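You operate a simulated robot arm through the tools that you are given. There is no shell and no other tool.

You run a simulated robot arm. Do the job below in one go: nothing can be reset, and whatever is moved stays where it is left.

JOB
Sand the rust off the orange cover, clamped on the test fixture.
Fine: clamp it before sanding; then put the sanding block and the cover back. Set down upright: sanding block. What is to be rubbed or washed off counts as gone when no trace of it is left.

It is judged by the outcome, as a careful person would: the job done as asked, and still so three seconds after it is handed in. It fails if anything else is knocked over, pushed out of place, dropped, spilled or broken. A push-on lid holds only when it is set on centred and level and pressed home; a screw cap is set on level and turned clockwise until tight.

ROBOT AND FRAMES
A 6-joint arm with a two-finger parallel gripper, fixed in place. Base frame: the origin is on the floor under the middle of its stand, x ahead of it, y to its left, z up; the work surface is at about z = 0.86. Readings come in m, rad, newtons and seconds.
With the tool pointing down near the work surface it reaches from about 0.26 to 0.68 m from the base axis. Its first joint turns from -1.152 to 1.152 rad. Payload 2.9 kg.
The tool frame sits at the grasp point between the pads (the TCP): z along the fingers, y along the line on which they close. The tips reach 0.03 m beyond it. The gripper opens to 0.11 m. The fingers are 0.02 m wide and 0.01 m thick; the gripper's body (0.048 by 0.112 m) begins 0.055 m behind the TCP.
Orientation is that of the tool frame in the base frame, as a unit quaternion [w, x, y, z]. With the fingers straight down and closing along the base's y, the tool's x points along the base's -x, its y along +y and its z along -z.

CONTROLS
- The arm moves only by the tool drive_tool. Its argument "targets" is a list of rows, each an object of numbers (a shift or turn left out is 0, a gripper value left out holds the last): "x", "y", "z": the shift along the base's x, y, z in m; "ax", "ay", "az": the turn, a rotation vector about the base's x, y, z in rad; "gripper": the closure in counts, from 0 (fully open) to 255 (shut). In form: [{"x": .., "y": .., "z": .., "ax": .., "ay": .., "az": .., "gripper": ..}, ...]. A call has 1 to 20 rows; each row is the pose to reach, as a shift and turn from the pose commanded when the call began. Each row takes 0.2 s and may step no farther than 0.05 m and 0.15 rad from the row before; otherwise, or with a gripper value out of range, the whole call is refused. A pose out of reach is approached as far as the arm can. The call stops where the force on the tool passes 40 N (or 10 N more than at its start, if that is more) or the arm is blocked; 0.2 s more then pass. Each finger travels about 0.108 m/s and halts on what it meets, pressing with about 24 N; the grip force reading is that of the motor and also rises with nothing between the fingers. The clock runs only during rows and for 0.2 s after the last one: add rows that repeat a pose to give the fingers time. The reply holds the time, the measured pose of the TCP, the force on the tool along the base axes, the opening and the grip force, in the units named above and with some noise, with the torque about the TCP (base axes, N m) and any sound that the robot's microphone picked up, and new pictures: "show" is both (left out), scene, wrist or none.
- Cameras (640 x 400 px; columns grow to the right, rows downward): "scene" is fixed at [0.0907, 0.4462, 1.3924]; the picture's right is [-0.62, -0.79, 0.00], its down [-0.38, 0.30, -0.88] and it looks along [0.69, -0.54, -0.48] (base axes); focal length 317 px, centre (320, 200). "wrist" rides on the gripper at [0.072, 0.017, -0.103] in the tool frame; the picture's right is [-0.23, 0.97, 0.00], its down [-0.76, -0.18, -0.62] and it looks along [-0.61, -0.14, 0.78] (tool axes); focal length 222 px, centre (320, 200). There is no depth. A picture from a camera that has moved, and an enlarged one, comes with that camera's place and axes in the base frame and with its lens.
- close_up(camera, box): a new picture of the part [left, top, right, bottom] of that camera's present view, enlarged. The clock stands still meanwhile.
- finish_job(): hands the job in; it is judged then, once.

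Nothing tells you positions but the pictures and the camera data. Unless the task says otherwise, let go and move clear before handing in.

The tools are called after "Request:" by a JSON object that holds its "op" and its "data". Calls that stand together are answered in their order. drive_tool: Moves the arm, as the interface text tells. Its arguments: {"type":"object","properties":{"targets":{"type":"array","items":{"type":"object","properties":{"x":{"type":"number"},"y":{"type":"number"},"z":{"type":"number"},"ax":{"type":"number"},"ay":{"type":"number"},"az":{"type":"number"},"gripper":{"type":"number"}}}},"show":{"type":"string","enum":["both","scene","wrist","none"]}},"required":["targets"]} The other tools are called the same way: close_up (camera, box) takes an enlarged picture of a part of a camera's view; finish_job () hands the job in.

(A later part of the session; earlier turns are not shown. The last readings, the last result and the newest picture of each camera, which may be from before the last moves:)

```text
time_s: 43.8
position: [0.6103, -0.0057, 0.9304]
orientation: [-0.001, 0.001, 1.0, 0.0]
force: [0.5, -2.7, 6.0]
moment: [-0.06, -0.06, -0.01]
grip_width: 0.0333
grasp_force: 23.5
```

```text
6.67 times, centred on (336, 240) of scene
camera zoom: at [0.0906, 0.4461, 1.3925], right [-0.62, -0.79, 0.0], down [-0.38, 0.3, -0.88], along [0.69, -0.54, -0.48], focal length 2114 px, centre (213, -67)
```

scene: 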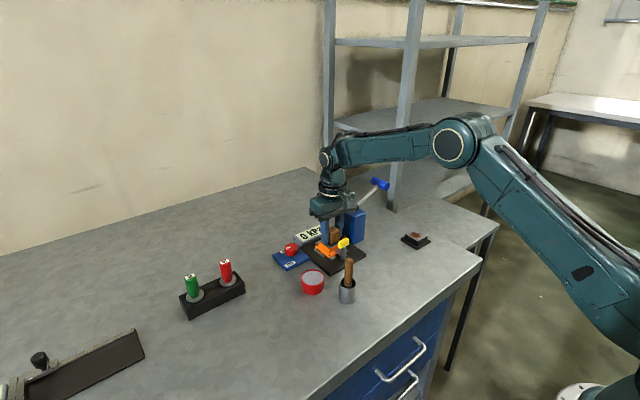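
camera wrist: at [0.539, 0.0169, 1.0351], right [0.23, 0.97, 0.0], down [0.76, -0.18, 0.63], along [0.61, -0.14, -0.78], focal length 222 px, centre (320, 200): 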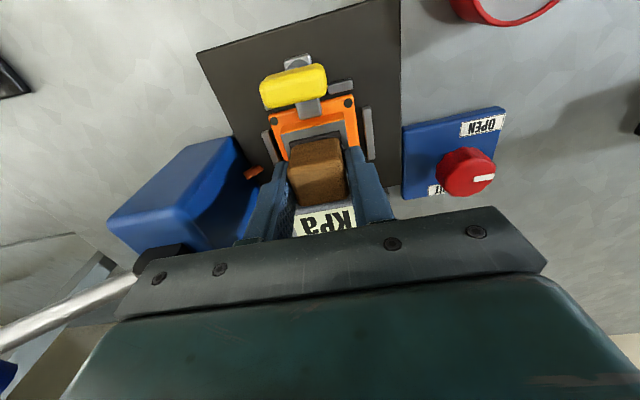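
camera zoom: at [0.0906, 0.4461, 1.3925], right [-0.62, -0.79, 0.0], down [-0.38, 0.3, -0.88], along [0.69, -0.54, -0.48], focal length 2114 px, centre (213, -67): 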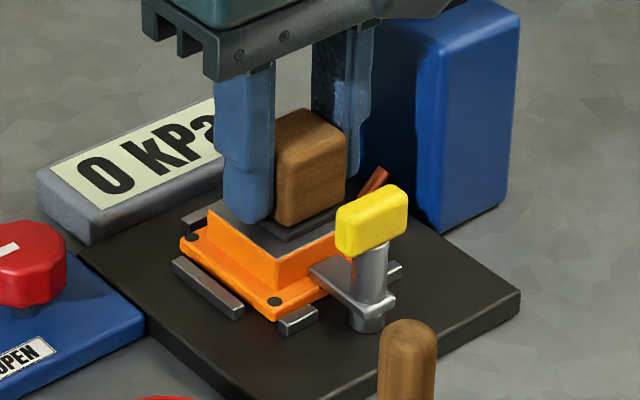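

Pressure dropped to 6 N, so I'll press 0.5 mm more and sweep the far side.

Request:
{"op": "drive_tool", "data": {"targets": [{"x": 0.004, "y": 0.004, "z": -0.0005}, {"x": 0.004, "y": 0.012, "z": -0.0005}, {"x": 0.004, "y": 0.016, "z": -0.0005}, {"x": 0.004, "y": 0.008, "z": -0.0005}, {"x": 0.004, "y": 0.0, "z": -0.0005}, {"x": 0.004, "y": -0.008, "z": -0.0005}, {"x": 0.008, "y": 0.0, "z": -0.0005}, {"x": 0.008, "y": 0.008, "z": -0.0005}, {"x": 0.008, "y": 0.016, "z": -0.0005}, {"x": 0.008, "y": 0.008, "z": -0.0005}, {"x": 0.008, "y": 0.0, "z": -0.0005}, {"x": 0.008, "y": -0.008, "z": -0.0005}, {"x": 0.012, "y": 0.0, "z": -0.0005}, {"x": 0.012, "y": 0.008, "z": -0.0005}, {"x": 0.012, "y": 0.016, "z": -0.0005}, {"x": 0.012, "y": 0.008, "z": -0.0005}, {"x": 0.012, "y": 0.0, "z": -0.0005}, {"x": 0.012, "y": -0.008, "z": -0.0005}, {"x": 0.008, "y": 0.0, "z": -0.0005}, {"x": 0.0, "y": 0.004, "z": -0.0005}], "show": "scene"}}

Request:
{"op": "close_up", "data": {"camera": "scene", "box": [300, 210, 372, 270]}}

```text
time_s: 48.0
position: [0.6109, -0.0005, 0.9293]
orientation: [0.002, 0.001, 1.0, -0.001]
force: [4.5, -4.0, 15.7]
moment: [-0.15, -0.18, 0.0]
grip_width: 0.0334
grasp_force: 23.8
```

scene: 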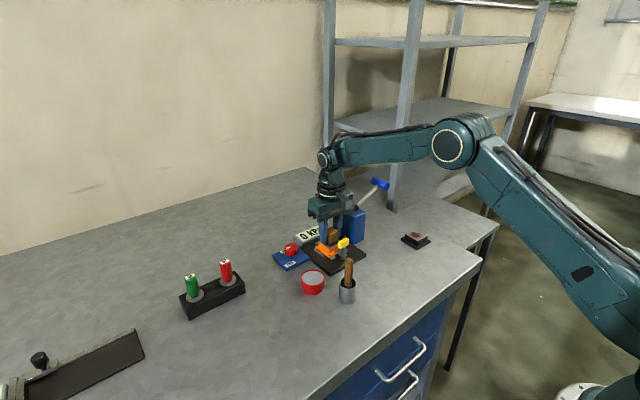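

```text
6.67 times, centred on (336, 240) of scene
camera zoom: at [0.0906, 0.446, 1.3925], right [-0.62, -0.79, 0.0], down [-0.38, 0.3, -0.88], along [0.69, -0.54, -0.48], focal length 2114 px, centre (213, -67)
```

zoom: 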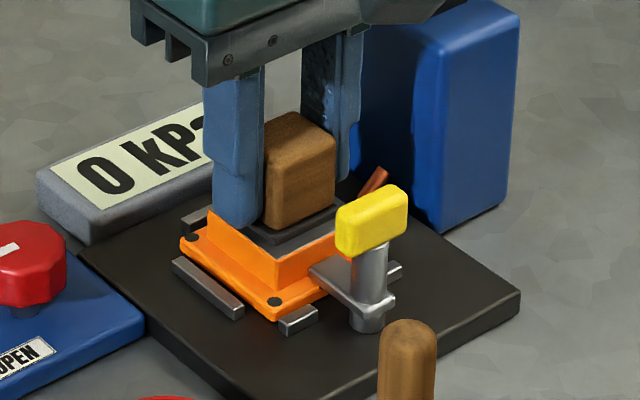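

I'll lift the block off and back up to inspect the cover's top.

Request:
{"op": "drive_tool", "data": {"targets": [{"z": 0.02}, {"z": 0.05}, {"z": 0.08}, {"x": -0.04, "z": 0.09}, {"x": -0.08, "z": 0.09}, {"x": -0.1, "z": 0.09}, {"x": -0.1, "z": 0.09}]}}

Request:
{"op": "close_up", "data": {"camera": "scene", "box": [310, 225, 360, 265]}}

Request:
{"op": "close_up", "data": {"camera": "wrist", "box": [260, 100, 400, 220]}}

```text
time_s: 49.6
position: [0.5104, 0.0005, 1.0197]
orientation: [0.0, 0.0, 1.0, 0.0]
force: [-0.7, 0.7, -0.1]
moment: [0.01, -0.02, 0.0]
grip_width: 0.033
grasp_force: 24.3
camera wrist: at [0.438, 0.0177, 1.1243], right [0.23, 0.97, 0.0], down [0.76, -0.18, 0.62], along [0.61, -0.14, -0.78], focal length 222 px, centre (320, 200)
```

scene: 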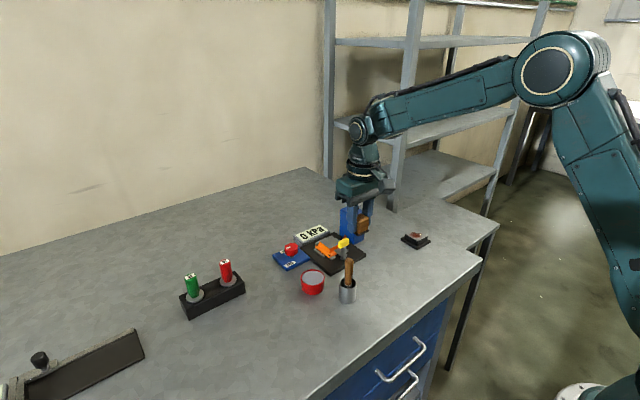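
wrist: 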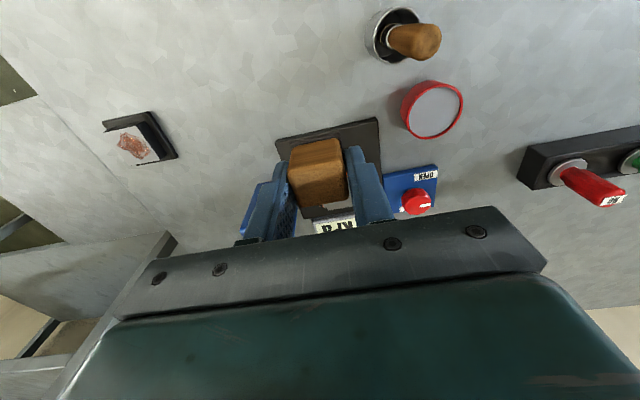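

```text
10.00 times, centred on (335, 245) of scene
camera zoom: at [0.0907, 0.4462, 1.3924], right [-0.62, -0.79, 0.0], down [-0.38, 0.3, -0.88], along [0.69, -0.54, -0.48], focal length 3170 px, centre (170, -250)
```

zoom: 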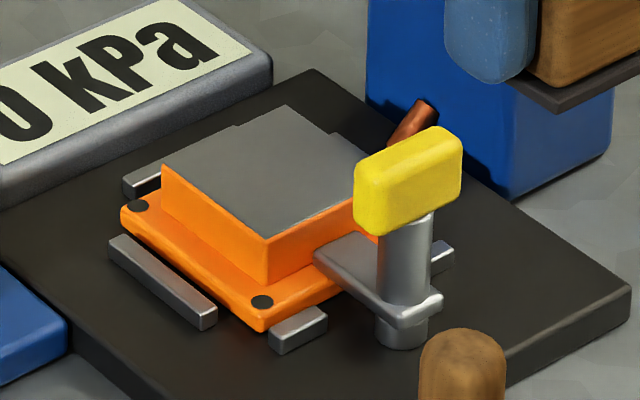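

```text
3.33 times, centred on (330, 160) of wrist
camera zoom: at [0.438, 0.0177, 1.1243], right [0.23, 0.97, 0.0], down [0.76, -0.18, 0.62], along [0.61, -0.14, -0.78], focal length 740 px, centre (287, 333)
```

zoom: 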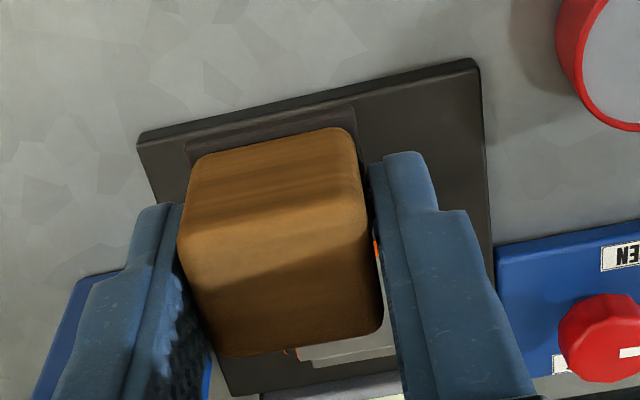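

From the fixed camera the cover's top looks clean grey. I'll move forward so the wrist camera can see the whole face, including the part hidden by the handle.

Request:
{"op": "drive_tool", "data": {"targets": [{"x": 0.04, "z": 0.03}, {"x": 0.085, "z": 0.04}, {"x": 0.13, "z": 0.04}, {"x": 0.13, "z": 0.04}], "show": "wrist"}}

Request:
{"op": "close_up", "data": {"camera": "wrist", "box": [260, 20, 380, 110]}}

Request:
{"op": "close_up", "data": {"camera": "scene", "box": [317, 230, 350, 255]}}

```text
time_s: 50.6
position: [0.6393, 0.0022, 1.0587]
orientation: [-0.001, 0.0, 1.0, 0.0]
force: [-0.2, -0.2, 0.2]
moment: [-0.01, 0.0, 0.01]
grip_width: 0.0332
grasp_force: 23.9
camera wrist: at [0.5674, 0.0185, 1.1642], right [0.23, 0.97, 0.0], down [0.76, -0.18, 0.62], along [0.61, -0.14, -0.78], focal length 222 px, centre (320, 200)
```

wrist: 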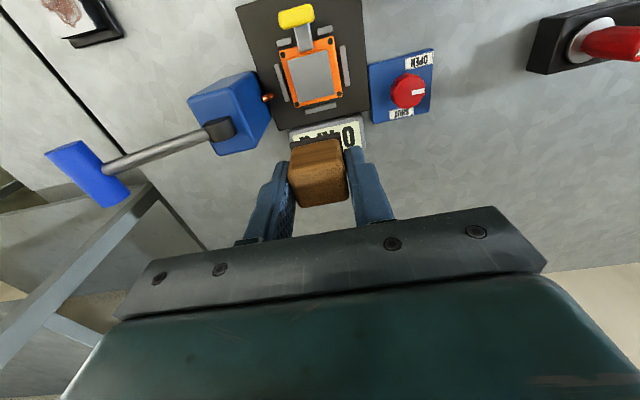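

```text
4.44 times, centred on (320, 65) of wrist
camera zoom: at [0.5674, 0.0185, 1.1642], right [0.23, 0.97, 0.0], down [0.76, -0.18, 0.62], along [0.61, -0.14, -0.78], focal length 987 px, centre (320, 800)
```

zoom: 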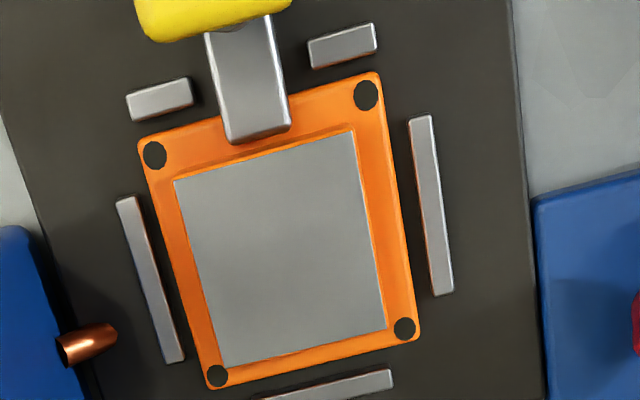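

```text
16.00 times, centred on (334, 242) of scene
camera zoom: at [0.0907, 0.4462, 1.3924], right [-0.62, -0.79, 0.0], down [-0.38, 0.3, -0.88], along [0.69, -0.54, -0.48], focal length 5073 px, centre (104, -480)
```

zoom: 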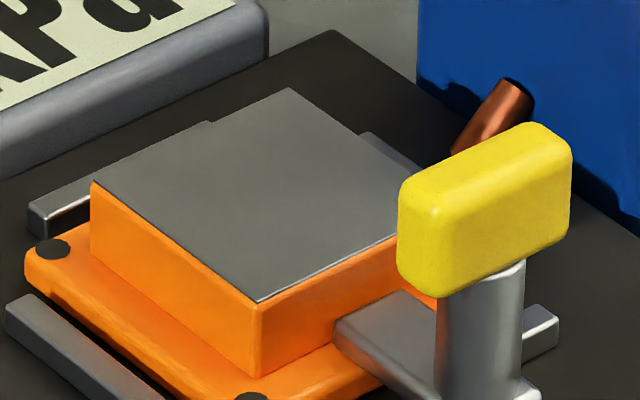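

The face looks uniformly grey. One more enlarged look to make sure no faint trace remains.

Request:
{"op": "close_up", "data": {"camera": "wrist", "box": [288, 45, 348, 105]}}

Request:
{"op": "close_up", "data": {"camera": "scene", "box": [320, 232, 346, 252]}}

```text
6.67 times, centred on (318, 75) of wrist
camera zoom: at [0.5674, 0.0185, 1.1642], right [0.23, 0.97, 0.0], down [0.76, -0.18, 0.62], along [0.61, -0.14, -0.78], focal length 1481 px, centre (333, 1033)
```

zoom: 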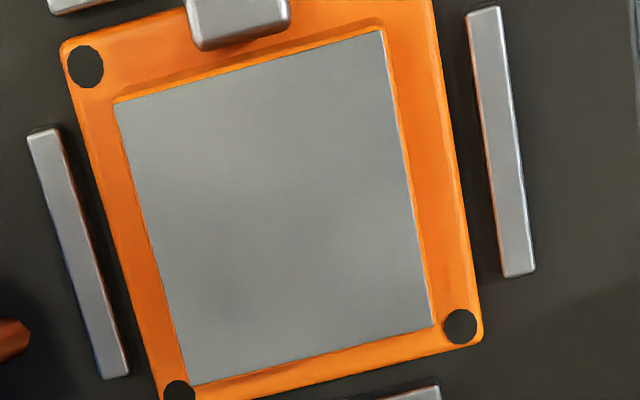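

```text
16.00 times, centred on (333, 242) of scene
camera zoom: at [0.0907, 0.4462, 1.3924], right [-0.62, -0.79, 0.0], down [-0.38, 0.3, -0.88], along [0.69, -0.54, -0.48], focal length 5073 px, centre (112, -472)
```

zoom: 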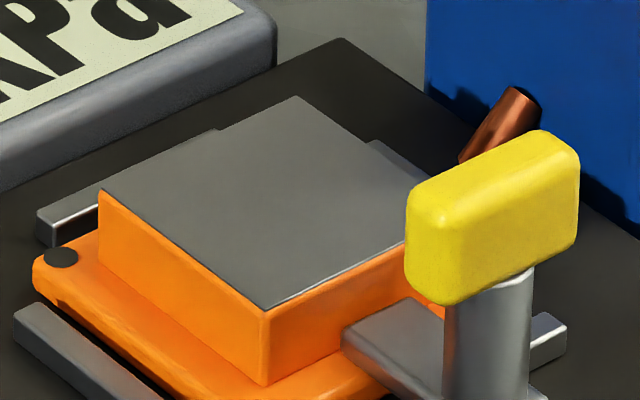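

There's a very faint darker smudge toward the far right corner of the former rust, so I'll do another thorough pass there and over the whole face to be safe.

Request:
{"op": "drive_tool", "data": {"targets": [{"x": -0.015, "z": -0.04}, {"x": -0.024, "z": -0.08}, {"x": -0.024, "y": -0.004, "z": -0.11}, {"x": -0.024, "y": -0.004, "z": -0.124}, {"x": -0.024, "y": -0.004, "z": -0.1295}, {"x": -0.024, "y": -0.004, "z": -0.1303}, {"x": -0.024, "y": -0.004, "z": -0.1303}], "show": "none"}}

```text
time_s: 52.2
position: [0.6161, -0.0027, 0.9295]
orientation: [0.001, 0.0, 1.0, -0.001]
force: [-2.1, 0.3, 6.7]
moment: [0.02, 0.02, -0.02]
grip_width: 0.0333
grasp_force: 23.8
```

Request:
{"op": "drive_tool", "data": {"targets": [{"z": -0.0006}, {"y": -0.006, "z": -0.0006}, {"y": -0.012, "z": -0.0006}, {"x": 0.004, "y": -0.006, "z": -0.0006}, {"x": 0.004, "y": 0.002, "z": -0.0006}, {"x": 0.004, "y": -0.006, "z": -0.0006}, {"x": 0.004, "y": -0.012, "z": -0.0006}, {"x": 0.007, "y": -0.006, "z": -0.0006}, {"x": 0.007, "y": 0.002, "z": -0.0006}, {"x": 0.007, "y": 0.01, "z": -0.0006}, {"x": 0.007, "y": 0.016, "z": -0.0006}, {"x": 0.007, "y": 0.008, "z": -0.0006}, {"x": 0.007, "y": 0.0, "z": -0.0006}, {"x": 0.007, "y": -0.008, "z": -0.0006}, {"x": 0.002, "y": -0.002, "z": -0.0006}, {"x": 0.002, "y": 0.006, "z": -0.0006}, {"x": 0.002, "y": 0.014, "z": -0.0006}, {"x": 0.0, "y": 0.006, "z": -0.0006}, {"x": 0.0, "y": -0.002, "z": -0.0006}, {"x": 0.0, "y": -0.01, "z": -0.0006}], "show": "none"}}

Request:
{"op": "drive_tool", "data": {"targets": [{"x": -0.004, "y": 0.006}, {"x": -0.004, "y": 0.014}, {"x": -0.004, "y": 0.022}, {"x": -0.004, "y": 0.014}, {"x": -0.004, "y": 0.006}, {"x": -0.004, "y": -0.002}, {"x": -0.009, "y": 0.006}, {"x": -0.009, "y": 0.014}, {"x": -0.009, "y": 0.022}, {"x": -0.009, "y": 0.014}, {"x": -0.009, "y": 0.006}, {"x": -0.009, "y": -0.002}, {"x": -0.013, "y": 0.006}, {"x": -0.013, "y": 0.014}, {"x": -0.013, "y": 0.022}, {"x": -0.013, "y": 0.014}, {"x": -0.013, "y": 0.006}, {"x": -0.013, "y": -0.002}, {"x": -0.006, "y": 0.006}, {"x": -0.004, "y": 0.012}], "show": "none"}}

```text
time_s: 56.4
position: [0.6154, -0.0119, 0.929]
orientation: [-0.001, 0.001, 1.0, 0.0]
force: [0.6, 2.6, 8.1]
moment: [0.14, -0.12, 0.02]
grip_width: 0.0333
grasp_force: 24.0
```

```text
time_s: 60.6
position: [0.6118, -0.0014, 0.9284]
orientation: [0.0, 0.0, 1.0, -0.001]
force: [-1.5, -0.7, 1.5]
moment: [-0.04, 0.0, -0.04]
grip_width: 0.0333
grasp_force: 24.0
```

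Now lift again to view the whole face.

Request:
{"op": "drive_tool", "data": {"targets": [{"z": 0.02}, {"z": 0.06}, {"x": 0.01, "z": 0.1}, {"x": 0.028, "y": 0.002, "z": 0.131}, {"x": 0.028, "y": 0.002, "z": 0.131}], "show": "wrist"}}

Request:
{"op": "close_up", "data": {"camera": "wrist", "box": [288, 45, 348, 105]}}

Request:
{"op": "close_up", "data": {"camera": "scene", "box": [310, 225, 360, 265]}}

```text
time_s: 61.8
position: [0.6409, 0.0014, 1.0604]
orientation: [0.0, -0.001, 1.0, 0.0]
force: [0.4, 0.5, -0.2]
moment: [0.0, 0.03, 0.03]
grip_width: 0.0335
grasp_force: 23.8
camera wrist: at [0.5677, 0.0186, 1.1651], right [0.23, 0.97, 0.0], down [0.76, -0.18, 0.62], along [0.61, -0.14, -0.78], focal length 222 px, centre (320, 200)
```

wrist: 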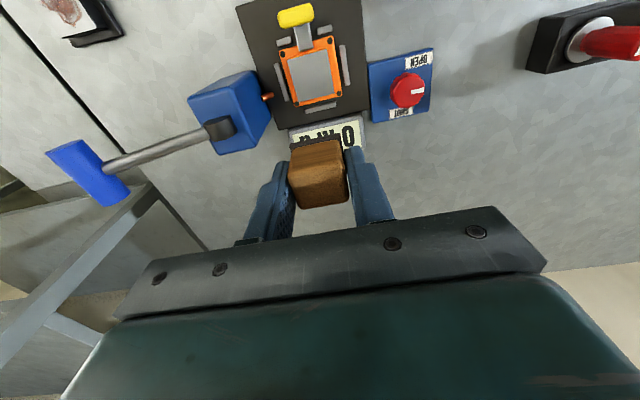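

```text
6.67 times, centred on (318, 75) of wrist
camera zoom: at [0.5677, 0.0186, 1.1651], right [0.23, 0.97, 0.0], down [0.76, -0.18, 0.62], along [0.61, -0.14, -0.78], focal length 1481 px, centre (333, 1033)
```

zoom: 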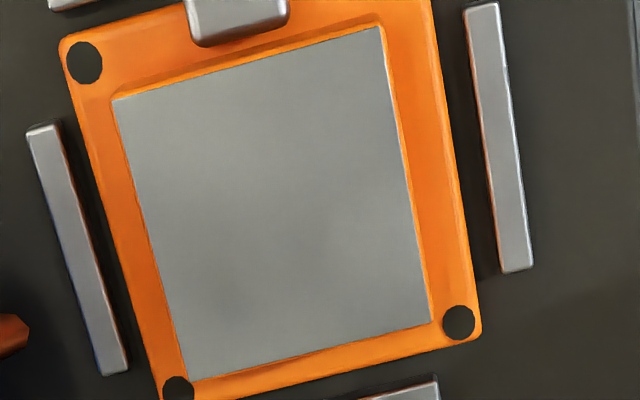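

```text
10.00 times, centred on (335, 245) of scene
camera zoom: at [0.0907, 0.4462, 1.3924], right [-0.62, -0.79, 0.0], down [-0.38, 0.3, -0.88], along [0.69, -0.54, -0.48], focal length 3170 px, centre (170, -250)
```

zoom: 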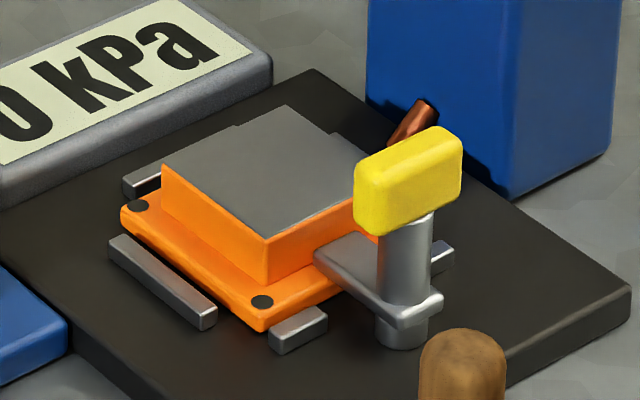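

The face is clean (the faint shading is only a shadow, unchanged). Now I bring the sanding block back to its original spot at (0.457, -0.034).

Request:
{"op": "drive_tool", "data": {"targets": [{"x": -0.045, "y": -0.005}, {"x": -0.09, "y": -0.012, "z": -0.01}, {"x": -0.135, "y": -0.022, "z": -0.03}, {"x": -0.17, "y": -0.03, "z": -0.06}, {"x": -0.183, "y": -0.034, "z": -0.1}, {"x": -0.183, "y": -0.034, "z": -0.135}, {"x": -0.183, "y": -0.034, "z": -0.15}, {"x": -0.183, "y": -0.034, "z": -0.156}, {"x": -0.183, "y": -0.034, "z": -0.156}]}}

Request:
{"op": "close_up", "data": {"camera": "wrist", "box": [220, 80, 420, 220]}}

Request:
{"op": "close_up", "data": {"camera": "scene", "box": [350, 220, 420, 290]}}

```text
refused: row 3 steps farther than a row can; nothing moved
```

```text
2.86 times, centred on (320, 150) of wrist
camera zoom: at [0.5677, 0.0186, 1.1651], right [0.23, 0.97, 0.0], down [0.76, -0.18, 0.62], along [0.61, -0.14, -0.78], focal length 635 px, centre (320, 343)
```

zoom: 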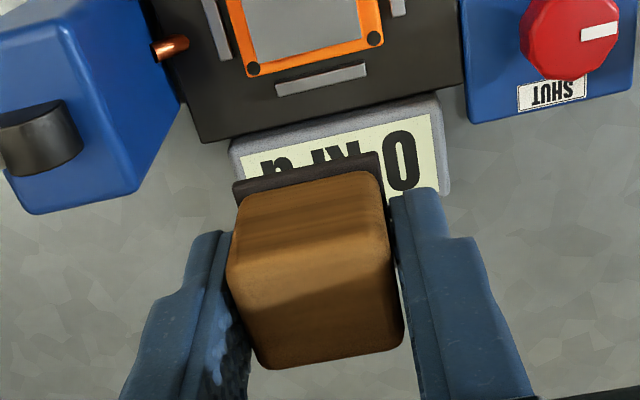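

```text
5.71 times, centred on (385, 255) of scene
camera zoom: at [0.0907, 0.4462, 1.3924], right [-0.62, -0.79, 0.0], down [-0.38, 0.3, -0.88], along [0.69, -0.54, -0.48], focal length 1812 px, centre (-51, -114)
```

zoom: 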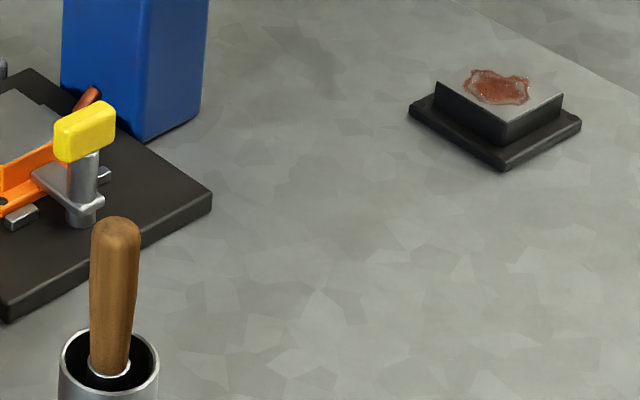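

The step was too long; I'll repeat it with shorter steps.

Request:
{"op": "drive_tool", "data": {"targets": [{"x": -0.04, "y": -0.005}, {"x": -0.08, "y": -0.012, "z": -0.005}, {"x": -0.12, "y": -0.02, "z": -0.015}, {"x": -0.155, "y": -0.028, "z": -0.035}, {"x": -0.178, "y": -0.033, "z": -0.065}, {"x": -0.183, "y": -0.034, "z": -0.1}, {"x": -0.183, "y": -0.034, "z": -0.135}, {"x": -0.183, "y": -0.034, "z": -0.15}, {"x": -0.183, "y": -0.034, "z": -0.158}, {"x": -0.183, "y": -0.034, "z": -0.158}]}}

Request:
{"op": "close_up", "data": {"camera": "wrist", "box": [220, 80, 420, 220]}}

Request:
{"op": "close_up", "data": {"camera": "scene", "box": [350, 220, 420, 290]}}

```text
time_s: 64.0
position: [0.4567, -0.0338, 0.8995]
orientation: [0.0, 0.0, 1.0, 0.0]
force: [0.2, 0.1, -0.5]
moment: [0.0, -0.02, 0.0]
grip_width: 0.033
grasp_force: 23.8
camera wrist: at [0.3851, -0.017, 1.0041], right [0.23, 0.97, 0.0], down [0.76, -0.18, 0.62], along [0.61, -0.14, -0.78], focal length 222 px, centre (320, 200)
```

scene: 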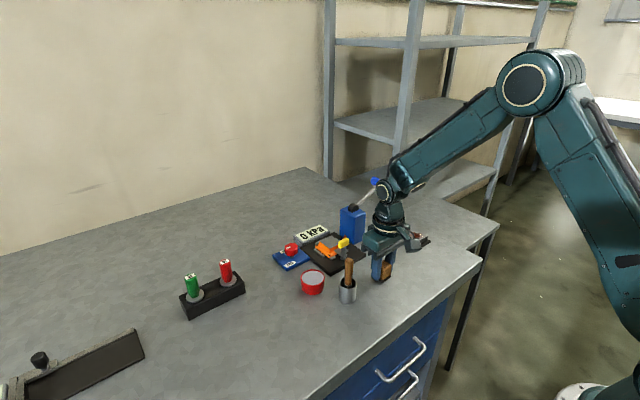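
wrist: 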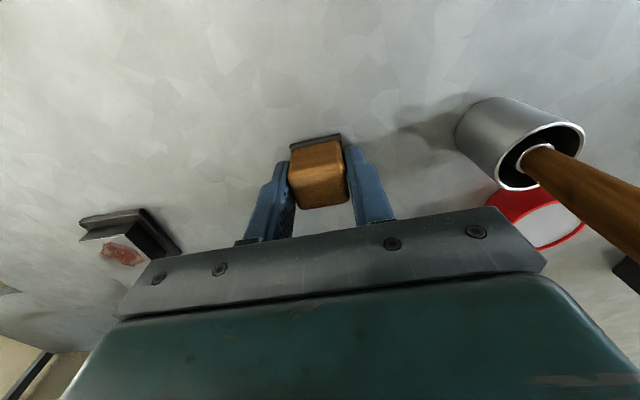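

```text
2.86 times, centred on (320, 150) of wrist
camera zoom: at [0.3851, -0.017, 1.0041], right [0.23, 0.97, 0.0], down [0.76, -0.18, 0.62], along [0.61, -0.14, -0.78], focal length 635 px, centre (320, 343)
```

zoom: 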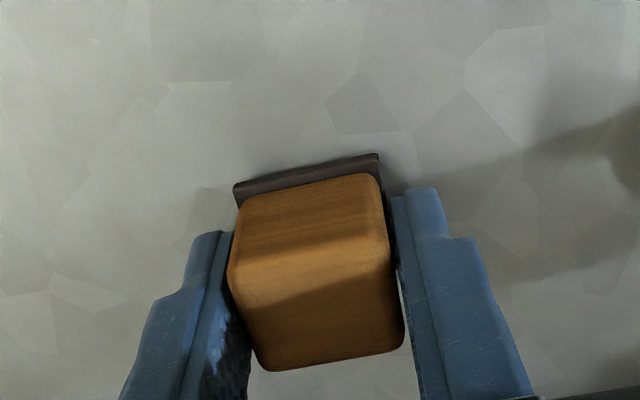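

```text
5.71 times, centred on (385, 255) of scene
camera zoom: at [0.0907, 0.4462, 1.3924], right [-0.62, -0.79, 0.0], down [-0.38, 0.3, -0.88], along [0.69, -0.54, -0.48], focal length 1812 px, centre (-51, -114)
```

zoom: 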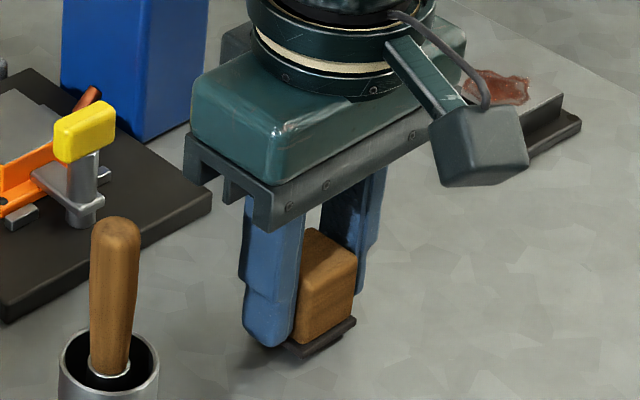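

The block hangs a few mm above the table at its spot. I'll lower it in small steps until contact.

Request:
{"op": "drive_tool", "data": {"targets": [{"z": -0.003}, {"z": -0.005}, {"z": -0.006}, {"z": -0.006}], "show": "none"}}

```text
time_s: 65.0
position: [0.4576, -0.0346, 0.894]
orientation: [0.0, -0.001, 1.0, 0.0]
force: [0.4, 0.5, 0.5]
moment: [0.02, -0.01, 0.01]
grip_width: 0.0333
grasp_force: 24.0
```

Request:
{"op": "drive_tool", "data": {"targets": [{"z": -0.001}, {"z": -0.0015}, {"z": -0.0015}], "show": "both"}}

Request:
{"op": "close_up", "data": {"camera": "scene", "box": [365, 250, 405, 290]}}

```text
time_s: 65.8
position: [0.457, -0.0339, 0.8937]
orientation: [0.001, 0.0, 1.0, 0.0]
force: [-2.1, 1.6, 8.6]
moment: [0.01, -0.07, 0.03]
grip_width: 0.0334
grasp_force: 23.9
camera wrist: at [0.3853, -0.0172, 0.9992], right [0.23, 0.97, 0.0], down [0.76, -0.18, 0.62], along [0.61, -0.14, -0.78], focal length 222 px, centre (320, 200)
```

scene: 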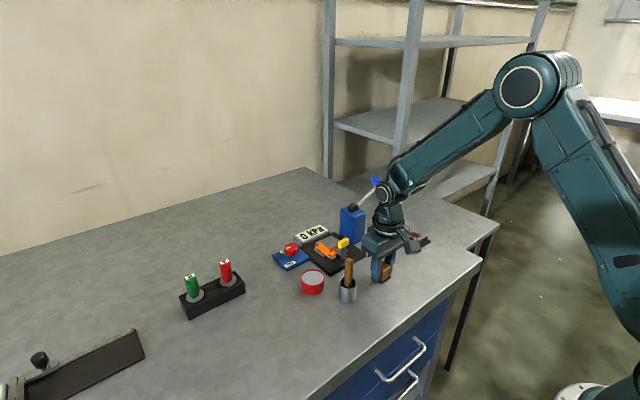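
wrist: 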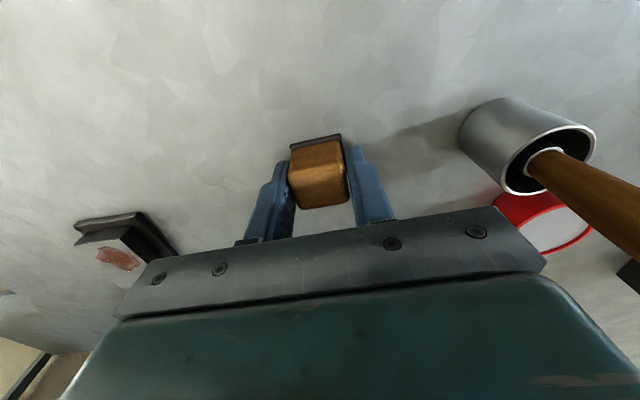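

```text
10.00 times, centred on (385, 270) of scene
camera zoom: at [0.0905, 0.4462, 1.3924], right [-0.62, -0.79, 0.0], down [-0.38, 0.3, -0.88], along [0.69, -0.54, -0.48], focal length 3170 px, centre (-330, -500)
```

zoom: 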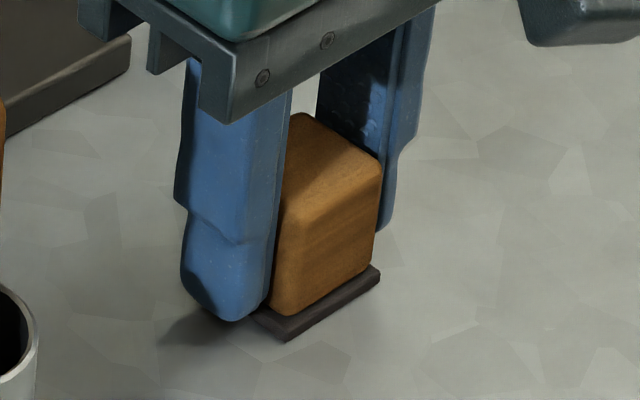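

The block is on the table (8.6 N). I'll relax slightly, open, and rise straight up.

Request:
{"op": "drive_tool", "data": {"targets": [{"z": 0.0005}, {"z": 0.0005, "gripper": 200}, {"z": 0.0005, "gripper": 128}, {"z": 0.0005, "gripper": 128}, {"z": 0.02, "gripper": 128}, {"z": 0.05, "gripper": 128}, {"z": 0.1, "gripper": 128}, {"z": 0.1, "gripper": 128}]}}

Request:
{"op": "close_up", "data": {"camera": "wrist", "box": [220, 60, 420, 200]}}

Request:
{"op": "close_up", "data": {"camera": "scene", "box": [350, 220, 420, 290]}}

```text
time_s: 67.6
position: [0.4555, -0.032, 0.9941]
orientation: [-0.001, 0.0, 1.0, -0.001]
force: [-0.2, 0.1, -0.8]
moment: [-0.03, -0.01, 0.02]
grip_width: 0.0547
grasp_force: 0.1
camera wrist: at [0.385, -0.0157, 1.0982], right [0.23, 0.97, 0.0], down [0.76, -0.18, 0.62], along [0.61, -0.14, -0.78], focal length 222 px, centre (320, 200)
```

scene: 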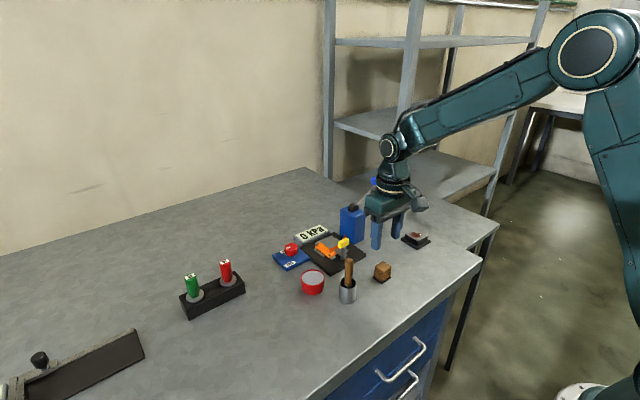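
wrist: 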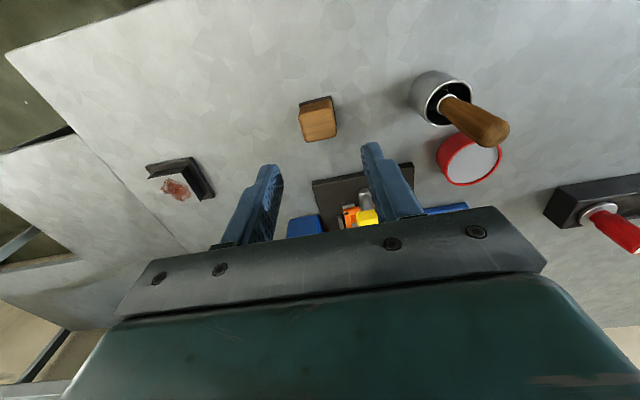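

```text
2.86 times, centred on (320, 130) of wrist
camera zoom: at [0.385, -0.0157, 1.0982], right [0.23, 0.97, 0.0], down [0.76, -0.18, 0.62], along [0.61, -0.14, -0.78], focal length 635 px, centre (320, 400)
```

zoom: 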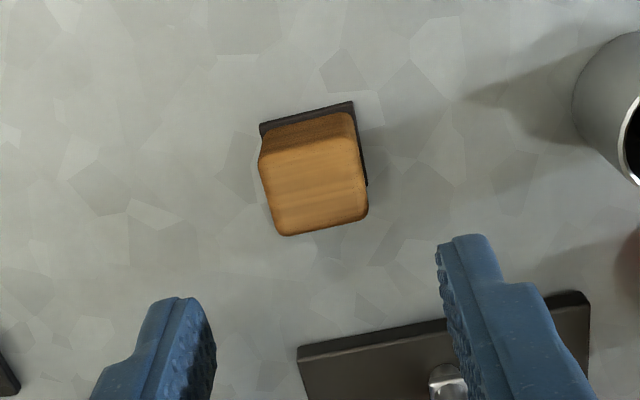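

```text
5.71 times, centred on (385, 255) of scene
camera zoom: at [0.0907, 0.4462, 1.3924], right [-0.62, -0.79, 0.0], down [-0.38, 0.3, -0.88], along [0.69, -0.54, -0.48], focal length 1812 px, centre (-51, -114)
```

zoom: 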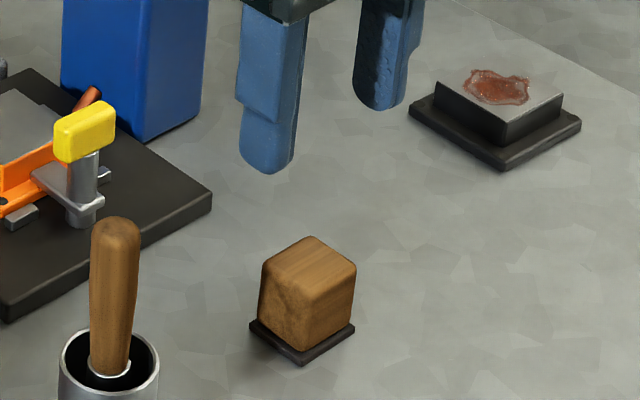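

The block is back within about 1 mm of its original place, upright. Next I unclamp: go to the T-handle with the gripper turned 90°.

Request:
{"op": "drive_tool", "data": {"targets": [{"z": 0.031, "gripper": 175}, {"x": 0.01, "y": 0.003, "z": 0.031, "az": 0.14}, {"x": 0.02, "y": 0.006, "z": 0.031, "az": 0.28}, {"x": 0.03, "y": 0.01, "z": 0.031, "az": 0.42}, {"x": 0.04, "y": 0.014, "z": 0.031, "az": 0.56}, {"x": 0.05, "y": 0.018, "z": 0.031, "az": 0.7}, {"x": 0.06, "y": 0.022, "z": 0.031, "az": 0.84}, {"x": 0.07, "y": 0.026, "z": 0.031, "az": 0.98}, {"x": 0.08, "y": 0.03, "z": 0.031, "az": 1.12}, {"x": 0.09, "y": 0.033, "z": 0.031, "az": 1.26}, {"x": 0.101, "y": 0.0353, "z": 0.031, "az": 1.4}, {"x": 0.101, "y": 0.0353, "z": 0.031, "az": 1.53}, {"x": 0.101, "y": 0.0353, "z": 0.01, "az": 1.57}, {"x": 0.101, "y": 0.0353, "z": -0.027, "az": 1.57}, {"x": 0.101, "y": 0.0353, "z": -0.027, "az": 1.57}]}}

Request:
{"op": "close_up", "data": {"camera": "wrist", "box": [220, 80, 420, 220]}}

Request:
{"op": "close_up", "data": {"camera": "scene", "box": [310, 200, 382, 260]}}

```text
time_s: 70.8
position: [0.5579, 0.0011, 0.968]
orientation: [0.0, -0.707, 0.707, -0.001]
force: [-0.3, 0.7, -0.5]
moment: [0.01, 0.02, 0.01]
grip_width: 0.0345
grasp_force: 0.0
camera wrist: at [0.543, -0.0714, 1.0724], right [-0.97, 0.23, 0.0], down [0.18, 0.76, 0.62], along [0.14, 0.61, -0.78], focal length 222 px, centre (320, 200)
```

scene: 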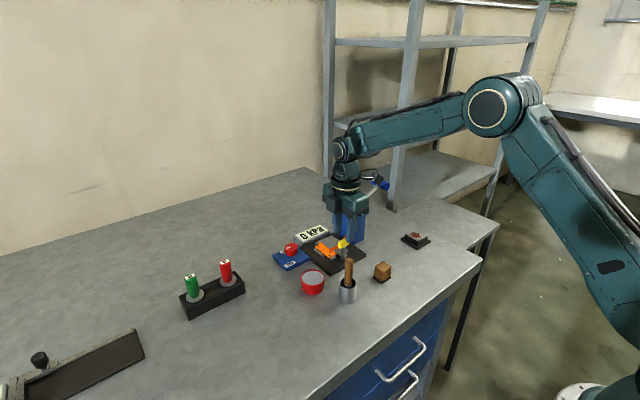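
wrist: 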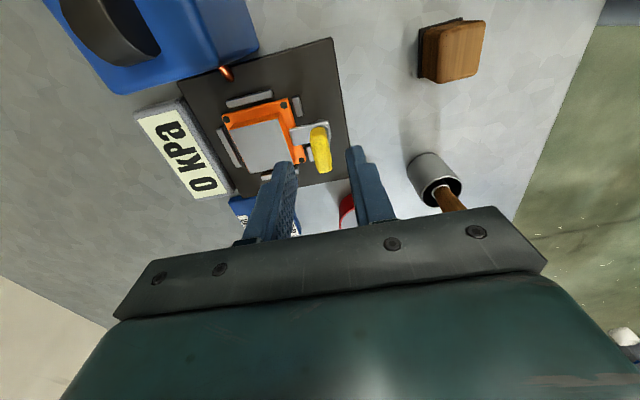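

```text
2.86 times, centred on (320, 150) of wrist
camera zoom: at [0.543, -0.0714, 1.0724], right [-0.97, 0.23, 0.0], down [0.18, 0.76, 0.62], along [0.14, 0.61, -0.78], focal length 635 px, centre (320, 343)
```

zoom: 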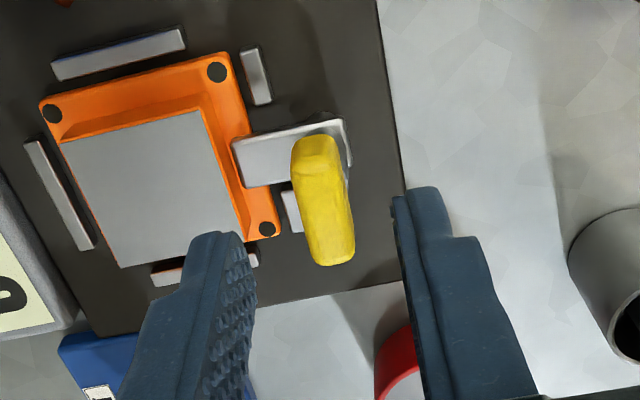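

```text
6.67 times, centred on (346, 230) of scene
camera zoom: at [0.0907, 0.4462, 1.3924], right [-0.62, -0.79, 0.0], down [-0.38, 0.3, -0.88], along [0.69, -0.54, -0.48], focal length 2114 px, centre (147, 0)
```

zoom: 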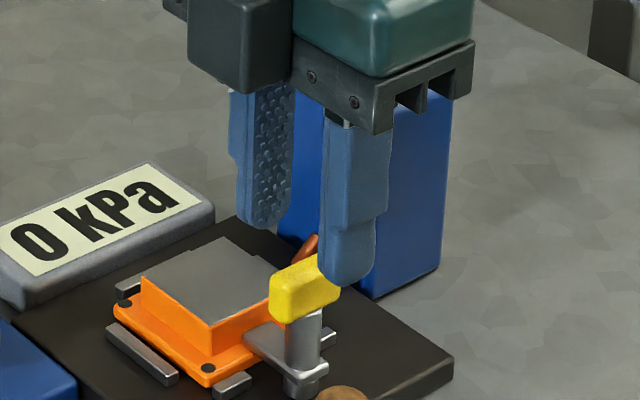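

Handle is centred between the fingers. I'll descend and grip it.

Request:
{"op": "drive_tool", "data": {"targets": [{"z": -0.016}, {"z": -0.032}, {"z": -0.032, "gripper": 230}, {"z": -0.032, "gripper": 255}, {"z": -0.032, "gripper": 255}], "show": "none"}}

```text
time_s: 72.0
position: [0.5584, 0.0012, 0.9357]
orientation: [0.0, -0.706, 0.708, 0.0]
force: [-0.9, -0.3, -0.9]
moment: [-0.06, -0.15, 0.02]
grip_width: 0.0135
grasp_force: 45.2
```

Gripped with small forces. Now turn the handle clockwise back towards open.

Request:
{"op": "drive_tool", "data": {"targets": [{"az": -0.08}, {"az": -0.16}, {"az": -0.24}, {"az": -0.32}, {"az": -0.4}, {"az": -0.48}, {"az": -0.48}], "show": "scene"}}

Request:
{"op": "close_up", "data": {"camera": "scene", "box": [310, 200, 382, 260]}}

```text
time_s: 73.6
position: [0.5582, 0.0005, 0.9351]
orientation: [0.0, -0.518, 0.856, 0.0]
force: [-0.9, 4.8, 9.1]
moment: [-0.13, 0.3, -0.02]
grip_width: 0.0133
grasp_force: 45.3
```

scene: 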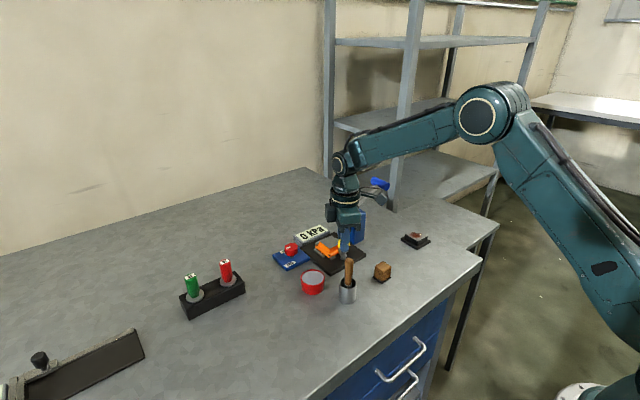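

```text
6.67 times, centred on (346, 230) of scene
camera zoom: at [0.0905, 0.4463, 1.3924], right [-0.62, -0.79, 0.0], down [-0.38, 0.3, -0.88], along [0.69, -0.54, -0.48], focal length 2114 px, centre (147, 0)
```

zoom: 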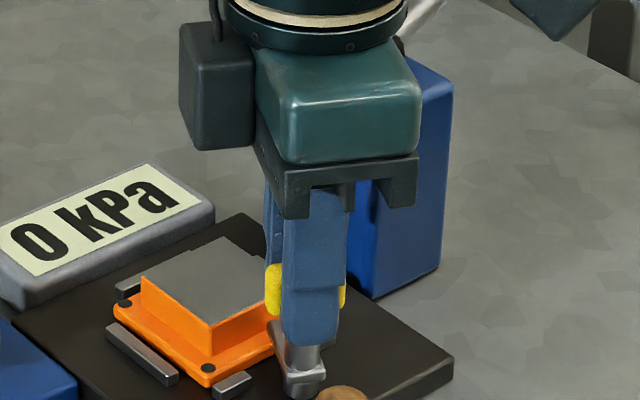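

The handle is turning back with low forces. I continue to the open position in two more steps.

Request:
{"op": "drive_tool", "data": {"targets": [{"az": -0.08}, {"az": -0.16}, {"az": -0.24}, {"az": -0.32}, {"az": -0.4}, {"az": -0.48}, {"az": -0.55}, {"az": -0.55}], "show": "none"}}

```text
time_s: 75.4
position: [0.5589, 0.0015, 0.9364]
orientation: [0.001, -0.265, 0.964, 0.0]
force: [19.2, -1.4, 3.4]
moment: [-0.04, -0.25, -0.01]
grip_width: 0.0134
grasp_force: 45.4
```

Side force of 19 N in +x has built up; I'll shift +1.3 mm in x to relax it, then continue.

Request:
{"op": "drive_tool", "data": {"targets": [{"x": 0.0008}, {"x": 0.0014}, {"x": 0.0014, "az": -0.08}, {"x": 0.0014, "az": -0.16}, {"x": 0.0014, "az": -0.24}, {"x": 0.0014, "az": -0.24}], "show": "none"}}

```text
time_s: 76.8
position: [0.5602, -0.0006, 0.9354]
orientation: [-0.001, -0.147, 0.989, 0.0]
force: [-1.3, -10.6, 24.1]
moment: [-0.28, 0.31, 0.0]
grip_width: 0.0135
grasp_force: 44.7
```

Request:
{"op": "drive_tool", "data": {"targets": [{"y": -0.0008, "z": 0.001}, {"y": -0.0008, "z": 0.0015}, {"y": -0.0008, "z": 0.0015, "az": -0.08}, {"y": -0.0008, "z": 0.0015, "az": -0.16}, {"y": -0.0008, "z": 0.0015, "az": -0.24}, {"y": -0.0008, "z": 0.0015, "az": -0.3}, {"y": -0.0008, "z": 0.0015, "az": -0.3}]}}

Request:
{"op": "close_up", "data": {"camera": "scene", "box": [310, 200, 382, 260]}}

Request:
{"op": "close_up", "data": {"camera": "wrist", "box": [220, 80, 420, 220]}}

```text
time_s: 78.4
position: [0.5582, 0.0008, 0.9362]
orientation: [0.0, 0.001, 1.0, 0.0]
force: [0.5, -7.2, -6.8]
moment: [-0.06, -0.3, -0.01]
grip_width: 0.0136
grasp_force: 44.7
camera wrist: at [0.488, 0.0171, 1.0405], right [0.23, 0.97, 0.0], down [0.76, -0.18, 0.62], along [0.61, -0.14, -0.78], focal length 222 px, centre (320, 200)
```

scene: 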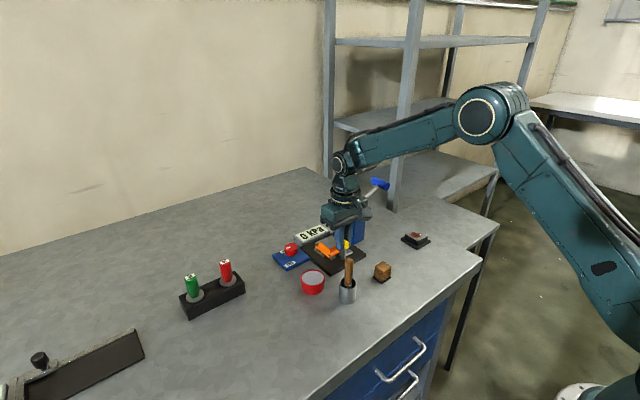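
wrist: 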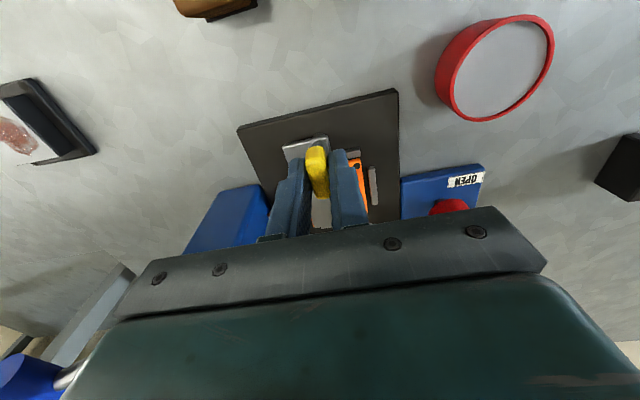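

```text
6.67 times, centred on (346, 230) of scene
camera zoom: at [0.0908, 0.446, 1.3925], right [-0.62, -0.79, 0.0], down [-0.38, 0.3, -0.88], along [0.69, -0.54, -0.48], focal length 2114 px, centre (147, 0)
```

zoom: 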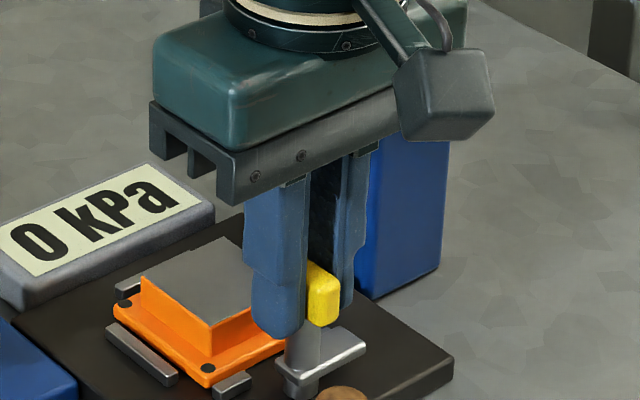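

```text
2.86 times, centred on (320, 150) of wrist
camera zoom: at [0.488, 0.0171, 1.0405], right [0.23, 0.97, 0.0], down [0.76, -0.18, 0.62], along [0.61, -0.14, -0.78], focal length 635 px, centre (320, 343)
```

zoom: 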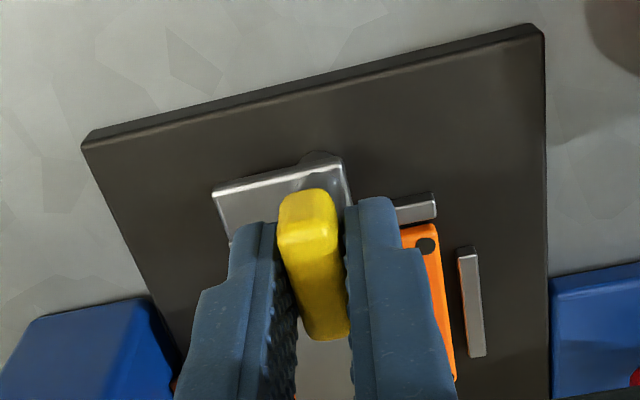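

The clamp arm is back at its open position along -y. I'll release the handle and rise above the cover to regrip it.

Request:
{"op": "drive_tool", "data": {"targets": [{"gripper": 185}, {"gripper": 185}, {"z": 0.02, "gripper": 185}, {"z": 0.05, "gripper": 185}, {"z": 0.08, "gripper": 134}, {"x": 0.03, "z": 0.08, "gripper": 134}, {"x": 0.05, "z": 0.08, "gripper": 134}, {"x": 0.05, "z": 0.06, "gripper": 134}, {"x": 0.05, "z": 0.06, "gripper": 134}]}}

Request:
{"op": "close_up", "data": {"camera": "wrist", "box": [220, 40, 420, 180]}}

Request:
{"op": "close_up", "data": {"camera": "scene", "box": [300, 210, 372, 270]}}

```text
time_s: 80.4
position: [0.6098, 0.0021, 0.9969]
orientation: [-0.001, 0.0, 1.0, 0.0]
force: [0.3, 0.7, -0.1]
moment: [0.0, -0.02, 0.0]
grip_width: 0.0524
grasp_force: 0.0
camera wrist: at [0.5385, 0.0182, 1.1022], right [0.23, 0.97, 0.0], down [0.76, -0.18, 0.62], along [0.61, -0.14, -0.78], focal length 222 px, centre (320, 200)
```

scene: 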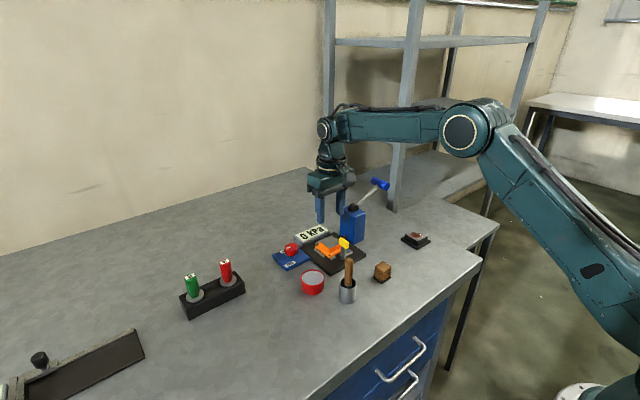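
wrist: 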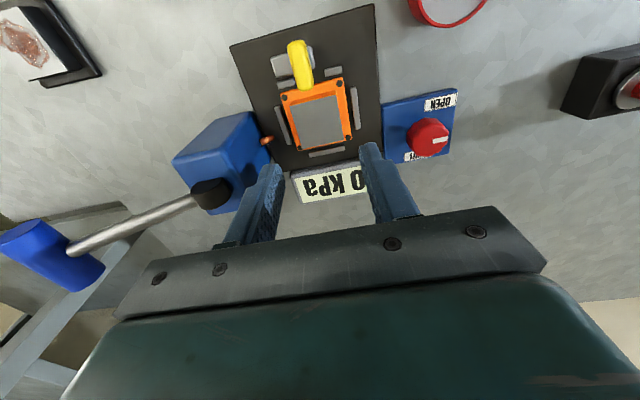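

```text
2.86 times, centred on (320, 110) of wrist
camera zoom: at [0.5385, 0.0182, 1.1022], right [0.23, 0.97, 0.0], down [0.76, -0.18, 0.62], along [0.61, -0.14, -0.78], focal length 635 px, centre (320, 457)
```

zoom: 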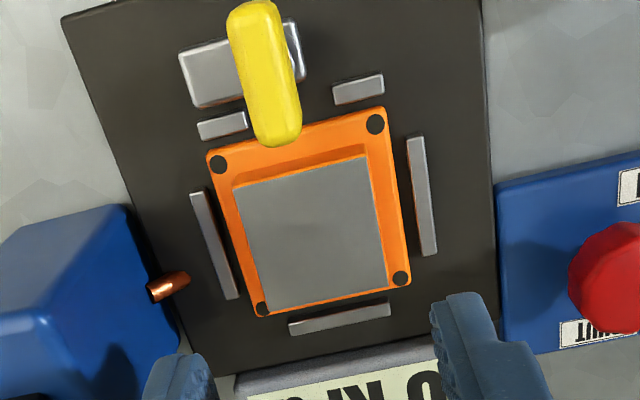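

```text
6.67 times, centred on (336, 240) of scene
camera zoom: at [0.0907, 0.4462, 1.3924], right [-0.62, -0.79, 0.0], down [-0.38, 0.3, -0.88], along [0.69, -0.54, -0.48], focal length 2114 px, centre (213, -67)
```

zoom: 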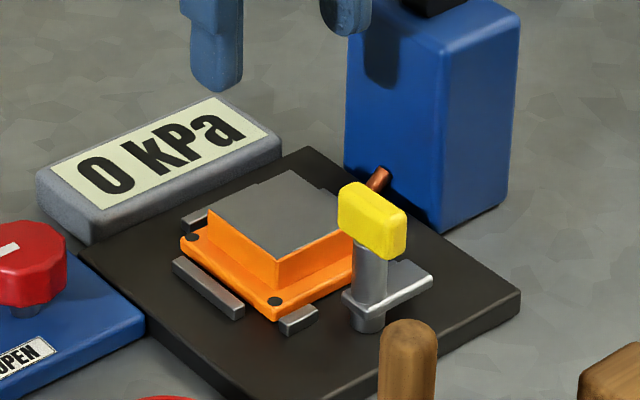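

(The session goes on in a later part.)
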